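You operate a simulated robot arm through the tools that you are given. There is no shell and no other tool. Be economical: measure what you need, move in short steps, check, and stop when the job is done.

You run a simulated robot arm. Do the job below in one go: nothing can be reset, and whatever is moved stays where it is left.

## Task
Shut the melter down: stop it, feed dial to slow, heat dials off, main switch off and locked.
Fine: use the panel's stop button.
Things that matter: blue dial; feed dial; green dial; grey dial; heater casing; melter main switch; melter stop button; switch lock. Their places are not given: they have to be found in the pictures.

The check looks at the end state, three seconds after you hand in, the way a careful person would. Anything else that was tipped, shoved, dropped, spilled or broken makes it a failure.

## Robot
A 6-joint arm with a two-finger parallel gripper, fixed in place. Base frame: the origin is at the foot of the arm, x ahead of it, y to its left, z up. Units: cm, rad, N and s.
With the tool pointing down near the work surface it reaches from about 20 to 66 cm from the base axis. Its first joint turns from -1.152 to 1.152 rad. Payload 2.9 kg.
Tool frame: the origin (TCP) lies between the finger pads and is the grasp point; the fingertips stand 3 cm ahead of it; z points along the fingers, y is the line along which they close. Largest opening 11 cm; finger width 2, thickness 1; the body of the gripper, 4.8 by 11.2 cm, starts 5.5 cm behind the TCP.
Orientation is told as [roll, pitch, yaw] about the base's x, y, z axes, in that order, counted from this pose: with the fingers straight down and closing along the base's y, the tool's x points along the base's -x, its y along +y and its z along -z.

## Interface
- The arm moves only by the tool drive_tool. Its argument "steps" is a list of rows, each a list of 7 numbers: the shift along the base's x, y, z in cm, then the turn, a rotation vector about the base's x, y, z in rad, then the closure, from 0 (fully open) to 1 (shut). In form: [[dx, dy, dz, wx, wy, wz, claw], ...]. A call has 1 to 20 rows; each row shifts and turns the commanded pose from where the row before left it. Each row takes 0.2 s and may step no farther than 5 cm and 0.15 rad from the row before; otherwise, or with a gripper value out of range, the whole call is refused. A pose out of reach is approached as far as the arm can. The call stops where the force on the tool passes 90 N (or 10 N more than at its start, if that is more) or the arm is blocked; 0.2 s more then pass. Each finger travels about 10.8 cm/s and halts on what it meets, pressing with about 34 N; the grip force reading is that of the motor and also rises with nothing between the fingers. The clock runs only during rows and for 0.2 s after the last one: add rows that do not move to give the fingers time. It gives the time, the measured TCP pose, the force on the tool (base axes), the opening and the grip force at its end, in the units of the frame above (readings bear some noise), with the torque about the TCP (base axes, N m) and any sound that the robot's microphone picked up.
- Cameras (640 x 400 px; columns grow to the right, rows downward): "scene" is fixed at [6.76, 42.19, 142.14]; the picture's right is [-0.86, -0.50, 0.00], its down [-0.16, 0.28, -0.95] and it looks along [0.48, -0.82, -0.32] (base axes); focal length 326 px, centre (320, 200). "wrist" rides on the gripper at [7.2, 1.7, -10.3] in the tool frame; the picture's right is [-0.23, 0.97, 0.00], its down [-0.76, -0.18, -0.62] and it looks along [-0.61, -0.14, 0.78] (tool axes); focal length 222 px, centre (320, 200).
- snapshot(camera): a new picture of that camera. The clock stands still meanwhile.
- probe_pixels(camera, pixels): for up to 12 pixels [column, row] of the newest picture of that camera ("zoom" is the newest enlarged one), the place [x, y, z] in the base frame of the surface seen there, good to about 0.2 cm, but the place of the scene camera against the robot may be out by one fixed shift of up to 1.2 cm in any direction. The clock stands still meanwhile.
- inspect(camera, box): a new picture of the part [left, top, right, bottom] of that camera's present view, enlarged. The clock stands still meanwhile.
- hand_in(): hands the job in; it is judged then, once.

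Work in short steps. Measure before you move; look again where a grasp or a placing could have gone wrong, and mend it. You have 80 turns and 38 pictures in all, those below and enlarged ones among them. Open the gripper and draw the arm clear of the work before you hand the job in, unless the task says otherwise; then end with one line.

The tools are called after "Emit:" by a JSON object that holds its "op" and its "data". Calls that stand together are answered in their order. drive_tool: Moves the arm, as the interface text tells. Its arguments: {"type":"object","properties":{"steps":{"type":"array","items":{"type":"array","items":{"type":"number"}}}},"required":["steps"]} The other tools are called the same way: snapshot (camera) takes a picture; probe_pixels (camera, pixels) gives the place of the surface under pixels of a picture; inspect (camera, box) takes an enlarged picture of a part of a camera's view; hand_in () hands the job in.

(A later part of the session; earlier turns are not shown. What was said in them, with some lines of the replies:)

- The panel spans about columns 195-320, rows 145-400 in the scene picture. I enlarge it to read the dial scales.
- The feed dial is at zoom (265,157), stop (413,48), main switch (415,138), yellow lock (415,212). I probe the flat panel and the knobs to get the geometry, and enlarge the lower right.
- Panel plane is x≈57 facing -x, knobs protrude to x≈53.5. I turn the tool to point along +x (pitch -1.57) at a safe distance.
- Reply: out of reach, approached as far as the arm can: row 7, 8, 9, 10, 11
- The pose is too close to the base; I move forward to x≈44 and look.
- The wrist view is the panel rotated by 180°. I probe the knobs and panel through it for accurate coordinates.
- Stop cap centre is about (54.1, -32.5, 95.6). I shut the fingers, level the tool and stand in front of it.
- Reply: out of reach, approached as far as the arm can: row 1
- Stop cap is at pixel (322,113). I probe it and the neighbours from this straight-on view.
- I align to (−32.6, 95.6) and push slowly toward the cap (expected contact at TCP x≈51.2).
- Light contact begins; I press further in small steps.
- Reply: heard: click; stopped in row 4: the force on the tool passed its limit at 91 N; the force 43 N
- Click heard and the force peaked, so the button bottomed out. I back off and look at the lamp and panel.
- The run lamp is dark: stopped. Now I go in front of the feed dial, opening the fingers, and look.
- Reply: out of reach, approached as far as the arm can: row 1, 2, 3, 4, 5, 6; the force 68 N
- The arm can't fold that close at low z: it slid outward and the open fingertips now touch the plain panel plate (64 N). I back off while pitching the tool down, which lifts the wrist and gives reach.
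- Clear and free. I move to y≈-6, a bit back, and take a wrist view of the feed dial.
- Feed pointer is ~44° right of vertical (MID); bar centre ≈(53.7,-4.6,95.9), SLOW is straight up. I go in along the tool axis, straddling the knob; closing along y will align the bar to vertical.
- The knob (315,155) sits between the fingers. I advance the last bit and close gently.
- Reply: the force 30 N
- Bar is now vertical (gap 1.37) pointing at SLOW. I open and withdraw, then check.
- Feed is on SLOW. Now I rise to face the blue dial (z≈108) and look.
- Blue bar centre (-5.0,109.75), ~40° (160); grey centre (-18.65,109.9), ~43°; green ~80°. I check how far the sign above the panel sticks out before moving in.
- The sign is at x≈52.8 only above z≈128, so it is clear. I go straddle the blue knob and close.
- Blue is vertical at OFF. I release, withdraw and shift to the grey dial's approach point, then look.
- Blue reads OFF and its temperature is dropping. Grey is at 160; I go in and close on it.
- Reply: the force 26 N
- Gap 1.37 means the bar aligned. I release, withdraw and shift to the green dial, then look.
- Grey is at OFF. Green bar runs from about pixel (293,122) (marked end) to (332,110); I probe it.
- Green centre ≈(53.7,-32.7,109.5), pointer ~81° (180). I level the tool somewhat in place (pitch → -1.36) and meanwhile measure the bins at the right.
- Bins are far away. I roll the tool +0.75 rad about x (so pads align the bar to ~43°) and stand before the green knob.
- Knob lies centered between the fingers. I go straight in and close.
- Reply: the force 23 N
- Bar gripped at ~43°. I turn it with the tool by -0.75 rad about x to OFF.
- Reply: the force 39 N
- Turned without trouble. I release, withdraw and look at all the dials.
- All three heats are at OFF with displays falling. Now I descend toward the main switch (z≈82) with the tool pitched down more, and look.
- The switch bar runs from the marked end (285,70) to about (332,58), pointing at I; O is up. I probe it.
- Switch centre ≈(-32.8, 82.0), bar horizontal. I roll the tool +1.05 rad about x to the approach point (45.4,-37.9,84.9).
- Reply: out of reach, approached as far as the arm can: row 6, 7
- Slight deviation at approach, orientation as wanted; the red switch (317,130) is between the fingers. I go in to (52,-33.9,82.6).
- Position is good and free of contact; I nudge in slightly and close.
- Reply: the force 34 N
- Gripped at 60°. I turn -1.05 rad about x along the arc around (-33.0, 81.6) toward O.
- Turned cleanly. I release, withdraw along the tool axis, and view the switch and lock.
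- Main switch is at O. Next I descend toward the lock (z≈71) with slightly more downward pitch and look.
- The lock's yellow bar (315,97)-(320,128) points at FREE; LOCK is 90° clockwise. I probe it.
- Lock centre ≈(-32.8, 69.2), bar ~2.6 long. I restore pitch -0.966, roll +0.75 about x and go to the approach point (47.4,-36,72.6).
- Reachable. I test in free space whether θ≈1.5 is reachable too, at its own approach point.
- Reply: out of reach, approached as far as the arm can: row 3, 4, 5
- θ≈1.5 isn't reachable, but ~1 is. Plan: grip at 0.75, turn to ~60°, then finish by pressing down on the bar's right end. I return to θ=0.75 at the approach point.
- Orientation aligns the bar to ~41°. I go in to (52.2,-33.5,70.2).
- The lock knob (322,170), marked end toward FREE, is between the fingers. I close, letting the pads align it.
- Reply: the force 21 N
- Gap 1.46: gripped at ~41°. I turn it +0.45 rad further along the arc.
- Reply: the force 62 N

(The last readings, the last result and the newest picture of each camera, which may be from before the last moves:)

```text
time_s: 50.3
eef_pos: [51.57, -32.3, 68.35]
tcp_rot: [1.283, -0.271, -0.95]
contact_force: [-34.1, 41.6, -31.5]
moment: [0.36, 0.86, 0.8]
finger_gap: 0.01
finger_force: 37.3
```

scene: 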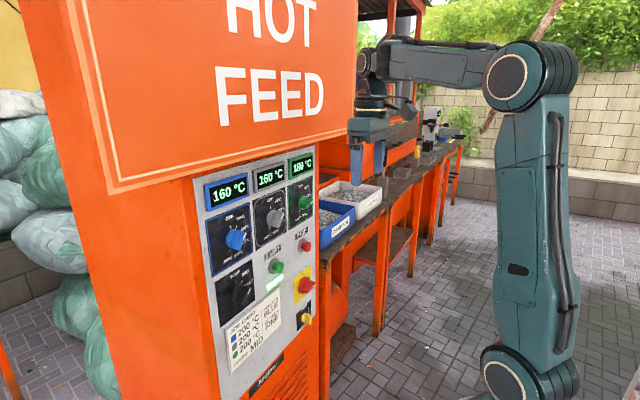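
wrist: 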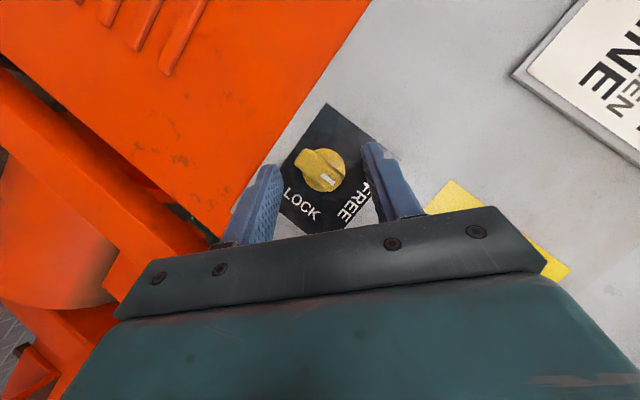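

The grip slipped off the short bar. I retract straight back with fingers shut while rolling back, then look.

Emit:
{"op": "drive_tool", "data": {"steps": [[-1.2, -0.3, 0.4, 0, 0, 0, 1], [-1.2, -0.3, 0.4, 0, 0, 0, 1], [-1.2, -0.2, 0.8, -0.15, 0, 0, 1], [-0.5, 0, 1, -0.15, 0, 0, 1], [0, 0, 1, -0.15, 0, 0, 1], [0, 0, 1, -0.15, 0, 0, 1], [0, 0, 1, -0.15, 0, 0, 1], [0, 0, 1, -0.15, 0, 0, 1], [0, 0, 1, -0.15, 0, 0, 1], [0, 0, 0, 0, 0, 0, 1]]}}

Emit:
{"op": "snapshot", "data": {"camera": "wrist"}}

```text
time_s: 52.5
eef_pos: [53.89, -43.66, 63.02]
tcp_rot: [0.305, -0.975, -0.309]
contact_force: [-37.7, 18.7, 19.5]
moment: [0.02, -0.37, 0.64]
finger_gap: 0.02
finger_force: 37.8
out of reach, approached as far as the arm can: row 2, 3, 4, 5, 6, 7, 8, 9
```

```text
5 pictures are left
```

wrist: 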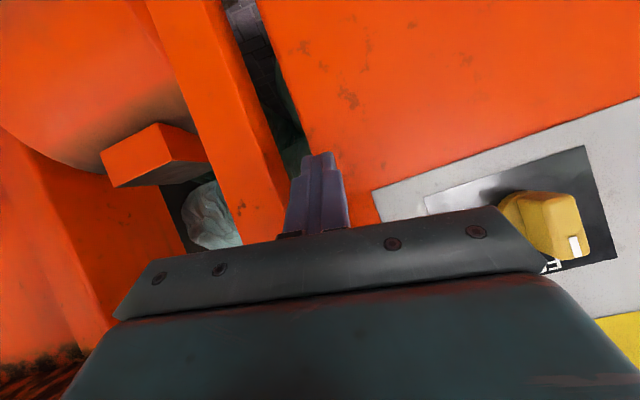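

The arm slid off sideways at its reach limit; fingertips now lean lightly on the casing edge area at (53.9,-43.7,63). I back off carefully with more downward pitch.

Emit:
{"op": "drive_tool", "data": {"steps": [[-0.7, 0, 0.3, 0, 0.1, 0, 1], [-0.7, 0, 0.5, 0, 0.1, 0, 1], [-0.7, 0, 0.5, 0, 0.1, 0, 1], [0, 0, 0, 0, 0, 0, 1]]}}

```text
time_s: 53.5
eef_pos: [51.66, -43.5, 58.57]
tcp_rot: [0.184, -0.684, -0.225]
contact_force: [-0.3, -0.3, 0.3]
moment: [-0.01, 0.04, 0.0]
finger_gap: 0.02
finger_force: 37.8
out of reach, approached as far as the arm can: row 1, 2, 3
```

Free now. I try raising straight up in small steps.

Emit:
{"op": "drive_tool", "data": {"steps": [[-0.5, 0, 1.5, 0, 0.1, 0, 1], [-0.5, 0, 1.5, 0, 0.1, 0, 1], [0, 0, 1.5, 0, 0, 0, 1], [0, 0, 0, 0, 0, 0, 1]]}}

```text
time_s: 54.5
eef_pos: [50.3, -43.15, 57.24]
tcp_rot: [0.137, -0.492, -0.202]
contact_force: [-0.3, 0.3, -0.2]
moment: [0.01, -0.01, 0.05]
finger_gap: 0.0
finger_force: 37.7
out of reach, approached as far as the arm can: row 1, 2, 3
```

Position still stuck at r≈66; I reduce the radius by moving toward +y and back.

Emit:
{"op": "drive_tool", "data": {"steps": [[-1, 2, 0, 0, 0, 0, 1], [-1, 2, 0, 0, 0, 0, 1], [-1, 2, 0, 0, 0, 0, 1], [0, 0, 0, 0, 0, 0, 1]]}}

```text
time_s: 55.5
eef_pos: [46.9, -36.79, 57.89]
tcp_rot: [0.131, -0.49, -0.197]
contact_force: [0.2, -0.4, 0.4]
moment: [0.0, -0.02, -0.01]
finger_gap: 0.0
finger_force: 37.1
```

Back in reach. I correct the small residual roll/yaw, rise, and take the earlier good pose (47,-33,78, pitch ≈-0.7).

Emit:
{"op": "drive_tool", "data": {"steps": [[-0.5, 1, 3, -0.06, 0, 0.067, 1], [0, 1, 4, -0.06, 0, 0.067, 1], [0, 1, 4, 0, 0, 0, 1], [0, 0.8, 4, 0, 0, 0, 1], [0, 0, 4, 0, -0.1, 0, 1], [0, 0, 1, 0, -0.12, 0, 1], [0, 0, 0, 0, 0, 0, 1]]}}

Emit:
{"op": "snapshot", "data": {"camera": "wrist"}}

```text
time_s: 57.1
eef_pos: [46.51, -32.95, 77.82]
tcp_rot: [-0.003, -0.721, 0.0]
contact_force: [0.4, -0.3, -0.5]
moment: [0.02, -0.01, -0.01]
finger_gap: 0.01
finger_force: 38.0
```

```text
4 pictures are left
```

wrist: 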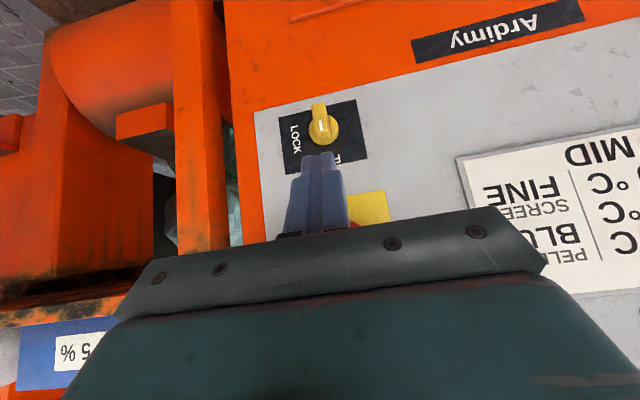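

The lock is still at FREE. I switch to pushing: shut fingertip beside the bar's upper end from +y side, then sweep right and down. First pitch to -0.966 and the approach (46.5,-30.5,76.4).

Emit:
{"op": "drive_tool", "data": {"steps": [[0, 1.2, -0.5, 0, -0.125, 0, 1], [0, 1.25, -0.9, 0, -0.12, 0, 1], [0, 0, 0, 0, 0, 0, 1]]}}

```text
time_s: 57.9
eef_pos: [46.46, -30.53, 76.24]
tcp_rot: [-0.003, -0.967, 0.003]
contact_force: [0.2, -0.2, -0.7]
moment: [-0.01, 0.0, 0.04]
finger_gap: 0.0
finger_force: 38.4
```

Good pose. I go in along the tool axis beside the lock bar to (52.3,-30.5,72.4).

Emit:
{"op": "drive_tool", "data": {"steps": [[2, 0, -1.3, 0, 0, 0, 1], [2, 0, -1.3, 0, 0, 0, 1], [1.8, 0, -1.25, 0, 0, 0, 1], [0, 0, 0, 0, 0, 0, 1]]}}

Emit:
{"op": "snapshot", "data": {"camera": "wrist"}}

```text
time_s: 58.9
eef_pos: [52.34, -30.46, 72.48]
tcp_rot: [-0.002, -0.964, 0.001]
contact_force: [0.0, 0.9, 0.6]
moment: [0.0, -0.04, 0.0]
finger_gap: 0.0
finger_force: 37.8
```

```text
3 pictures are left
```

wrist: 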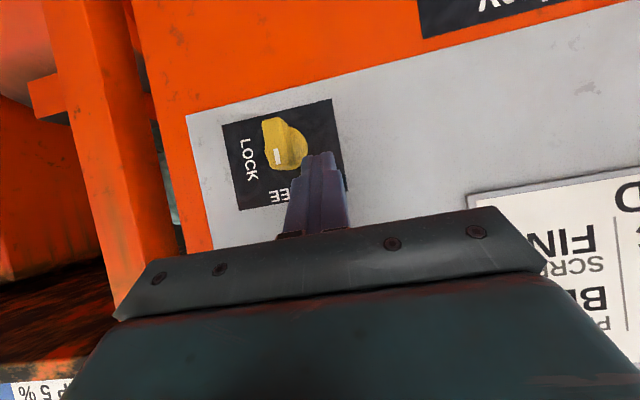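

The fingertip is just left (+y) of the bar's upper end. I probe the bar's ends and the fingertip for the overlap.

Emit:
{"op": "probe_pixels", "data": {"camera": "wrist", "pixels": [[270, 121], [276, 150], [280, 166], [281, 170], [320, 156], [325, 165], [305, 160], [266, 140], [290, 140]]}}

```text
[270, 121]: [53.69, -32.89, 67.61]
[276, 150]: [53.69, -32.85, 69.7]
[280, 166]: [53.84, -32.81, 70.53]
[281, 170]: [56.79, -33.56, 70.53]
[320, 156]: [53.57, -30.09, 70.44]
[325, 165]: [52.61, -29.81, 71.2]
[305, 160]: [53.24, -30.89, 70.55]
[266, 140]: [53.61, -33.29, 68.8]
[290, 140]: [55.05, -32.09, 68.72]
```

Bar spans z 67.5–70.6 (centre 69.05, y -32.85); my fingertip's lower edge is at ~69.95. I lower slightly and push -y.

Emit:
{"op": "drive_tool", "data": {"steps": [[0, -0.3, -0.15, 0, 0, 0, 1], [0, -0.3, 0, 0, 0, 0, 1], [0, -0.3, 0, 0, 0, 0, 1], [0, -0.3, 0, 0, 0, 0, 1], [0, 0, 0, 0, 0, 0, 1]]}}

```text
time_s: 60.1
eef_pos: [52.38, -32.01, 72.49]
tcp_rot: [-0.016, -0.971, 0.006]
contact_force: [-1.7, 0.2, 8.5]
moment: [-0.08, -0.11, -0.01]
finger_gap: 0.01
finger_force: 38.3
```

The tip moved past with only 8.5 N upward: the bar turned. I continue to -y, then press down.

Emit:
{"op": "drive_tool", "data": {"steps": [[0, -0.4, 0.1, 0, 0, 0, 1], [0, -0.4, 0, 0, 0, 0, 1], [0, -0.3, 0, 0, 0, 0, 1], [0, 0, 0, 0, 0, 0, 1]]}}

```text
time_s: 61.1
eef_pos: [52.28, -32.83, 72.47]
tcp_rot: [-0.004, -0.965, -0.001]
contact_force: [-0.5, -0.6, 0.9]
moment: [0.02, 0.05, 0.0]
finger_gap: 0.03
finger_force: 38.0
```

Nearly free now. I shift right over the bar's end and press down gently.

Emit:
{"op": "drive_tool", "data": {"steps": [[0, -0.5, 0, 0, 0, 0, 1], [0, -0.5, 0, 0, 0, 0, 1], [0, 0, -0.2, 0, 0, 0, 1], [0, 0, -0.2, 0, 0, 0, 1], [0, 0, 0, 0, 0, 0, 1]]}}

```text
time_s: 62.3
eef_pos: [52.38, -33.82, 72.17]
tcp_rot: [-0.007, -0.97, 0.001]
contact_force: [-4.3, 2.0, 13.1]
moment: [0.03, -0.14, 0.05]
finger_gap: 0.0
finger_force: 37.4
```

Contact of 13 N with the bar about horizontal. I press 0.2 more, then withdraw and look.

Emit:
{"op": "drive_tool", "data": {"steps": [[0, 0, -0.2, 0, 0, 0, 1], [0, 0, 0, 0, 0, 0, 1]]}}

Emit:
{"op": "drive_tool", "data": {"steps": [[0, 0, 0.4, 0, 0, 0, 1], [-2, 0, 1.4, 0, 0, 0, 1], [-2, 0, 1.5, 0, 0, 0, 1], [-1.5, 0, 2, 0, 0, 0, 0.5], [0, 0, 0, 0, 0, 0, 0], [0, 0, 0, 0, 0, 0, 0], [0, 0, 0, 0, 0, 0, 0]]}}

Emit:
{"op": "snapshot", "data": {"camera": "wrist"}}

```text
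time_s: 62.9
eef_pos: [52.32, -33.87, 72.2]
tcp_rot: [-0.005, -0.974, 0.004]
contact_force: [-11.9, 3.8, 34.3]
moment: [0.17, -0.36, 0.0]
finger_gap: 0.0
finger_force: 37.4
```

```text
time_s: 64.5
eef_pos: [46.66, -33.88, 77.2]
tcp_rot: [-0.002, -0.966, 0.001]
contact_force: [-0.9, -0.2, 0.2]
moment: [-0.01, -0.03, 0.02]
finger_gap: 11.0
finger_force: 0.1
```

```text
2 pictures are left
```

wrist: 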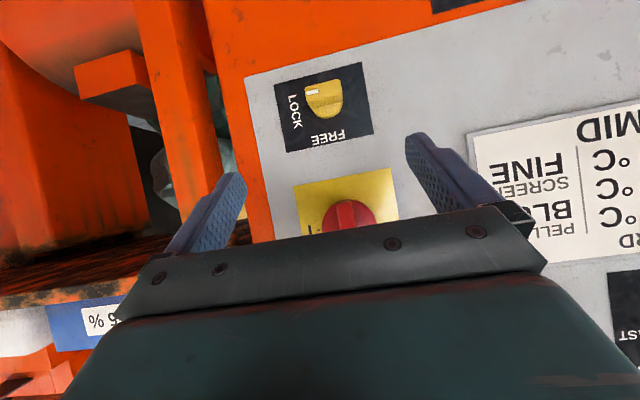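

The lock now points at LOCK, parallel to its plate's edge. I raise the arm clear to a safe pose and take a final scene view.

Emit:
{"op": "drive_tool", "data": {"steps": [[-0.8, 0, 4, 0, 0, 0, 0], [-0.8, 0, 4, 0, 0, 0, 0], [-0.5, 0, 4, 0, 0, 0, 0], [-0.5, -1, 4, 0, 0, 0, 0], [-0.5, -1, 4, 0, 0.1, 0, 0], [-0.5, -1, 4, 0, 0.1, 0, 0], [-0.5, -1, 3, 0, 0.1, 0, 0], [0, 0, 0, 0, 0, 0, 0]]}}

Emit:
{"op": "inspect", "data": {"camera": "scene", "box": [190, 145, 330, 335]}}

```text
time_s: 66.3
eef_pos: [42.56, -37.82, 103.96]
tcp_rot: [-0.003, -0.665, 0.002]
contact_force: [-0.2, -0.3, -0.9]
moment: [0.05, 0.02, -0.01]
finger_gap: 10.99
finger_force: 0.1
```

```text
2.11 times, centred on (260, 240) of scene
```

zoom: 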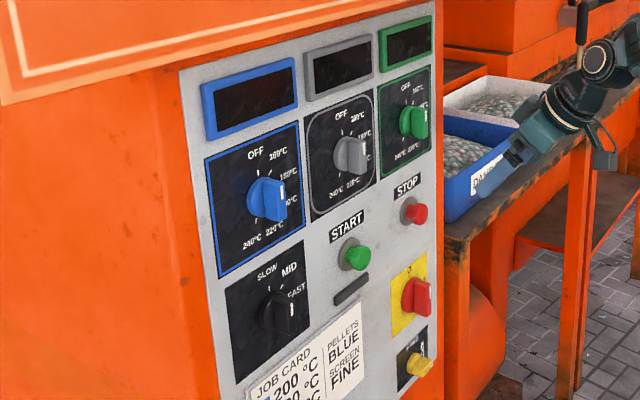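

Displays and lamp are dark, dials are at OFF/SLOW, the main switch is at O and the lock is turned; the arm is clear with its gripper open. I hand in.

Emit:
{"op": "hand_in", "data": {}}

```text
The job is handed in.
```

The melter is shut down and the job is handed in: stopped with the panel button, feed dial on SLOW, all three heat dials OFF, main switch at O and the lock turned to LOCK. On the way the gripper pressed against the panel once (64 N) and leaned on the casing edge once (about 40 N), and I saw nothing shifted or damaged.
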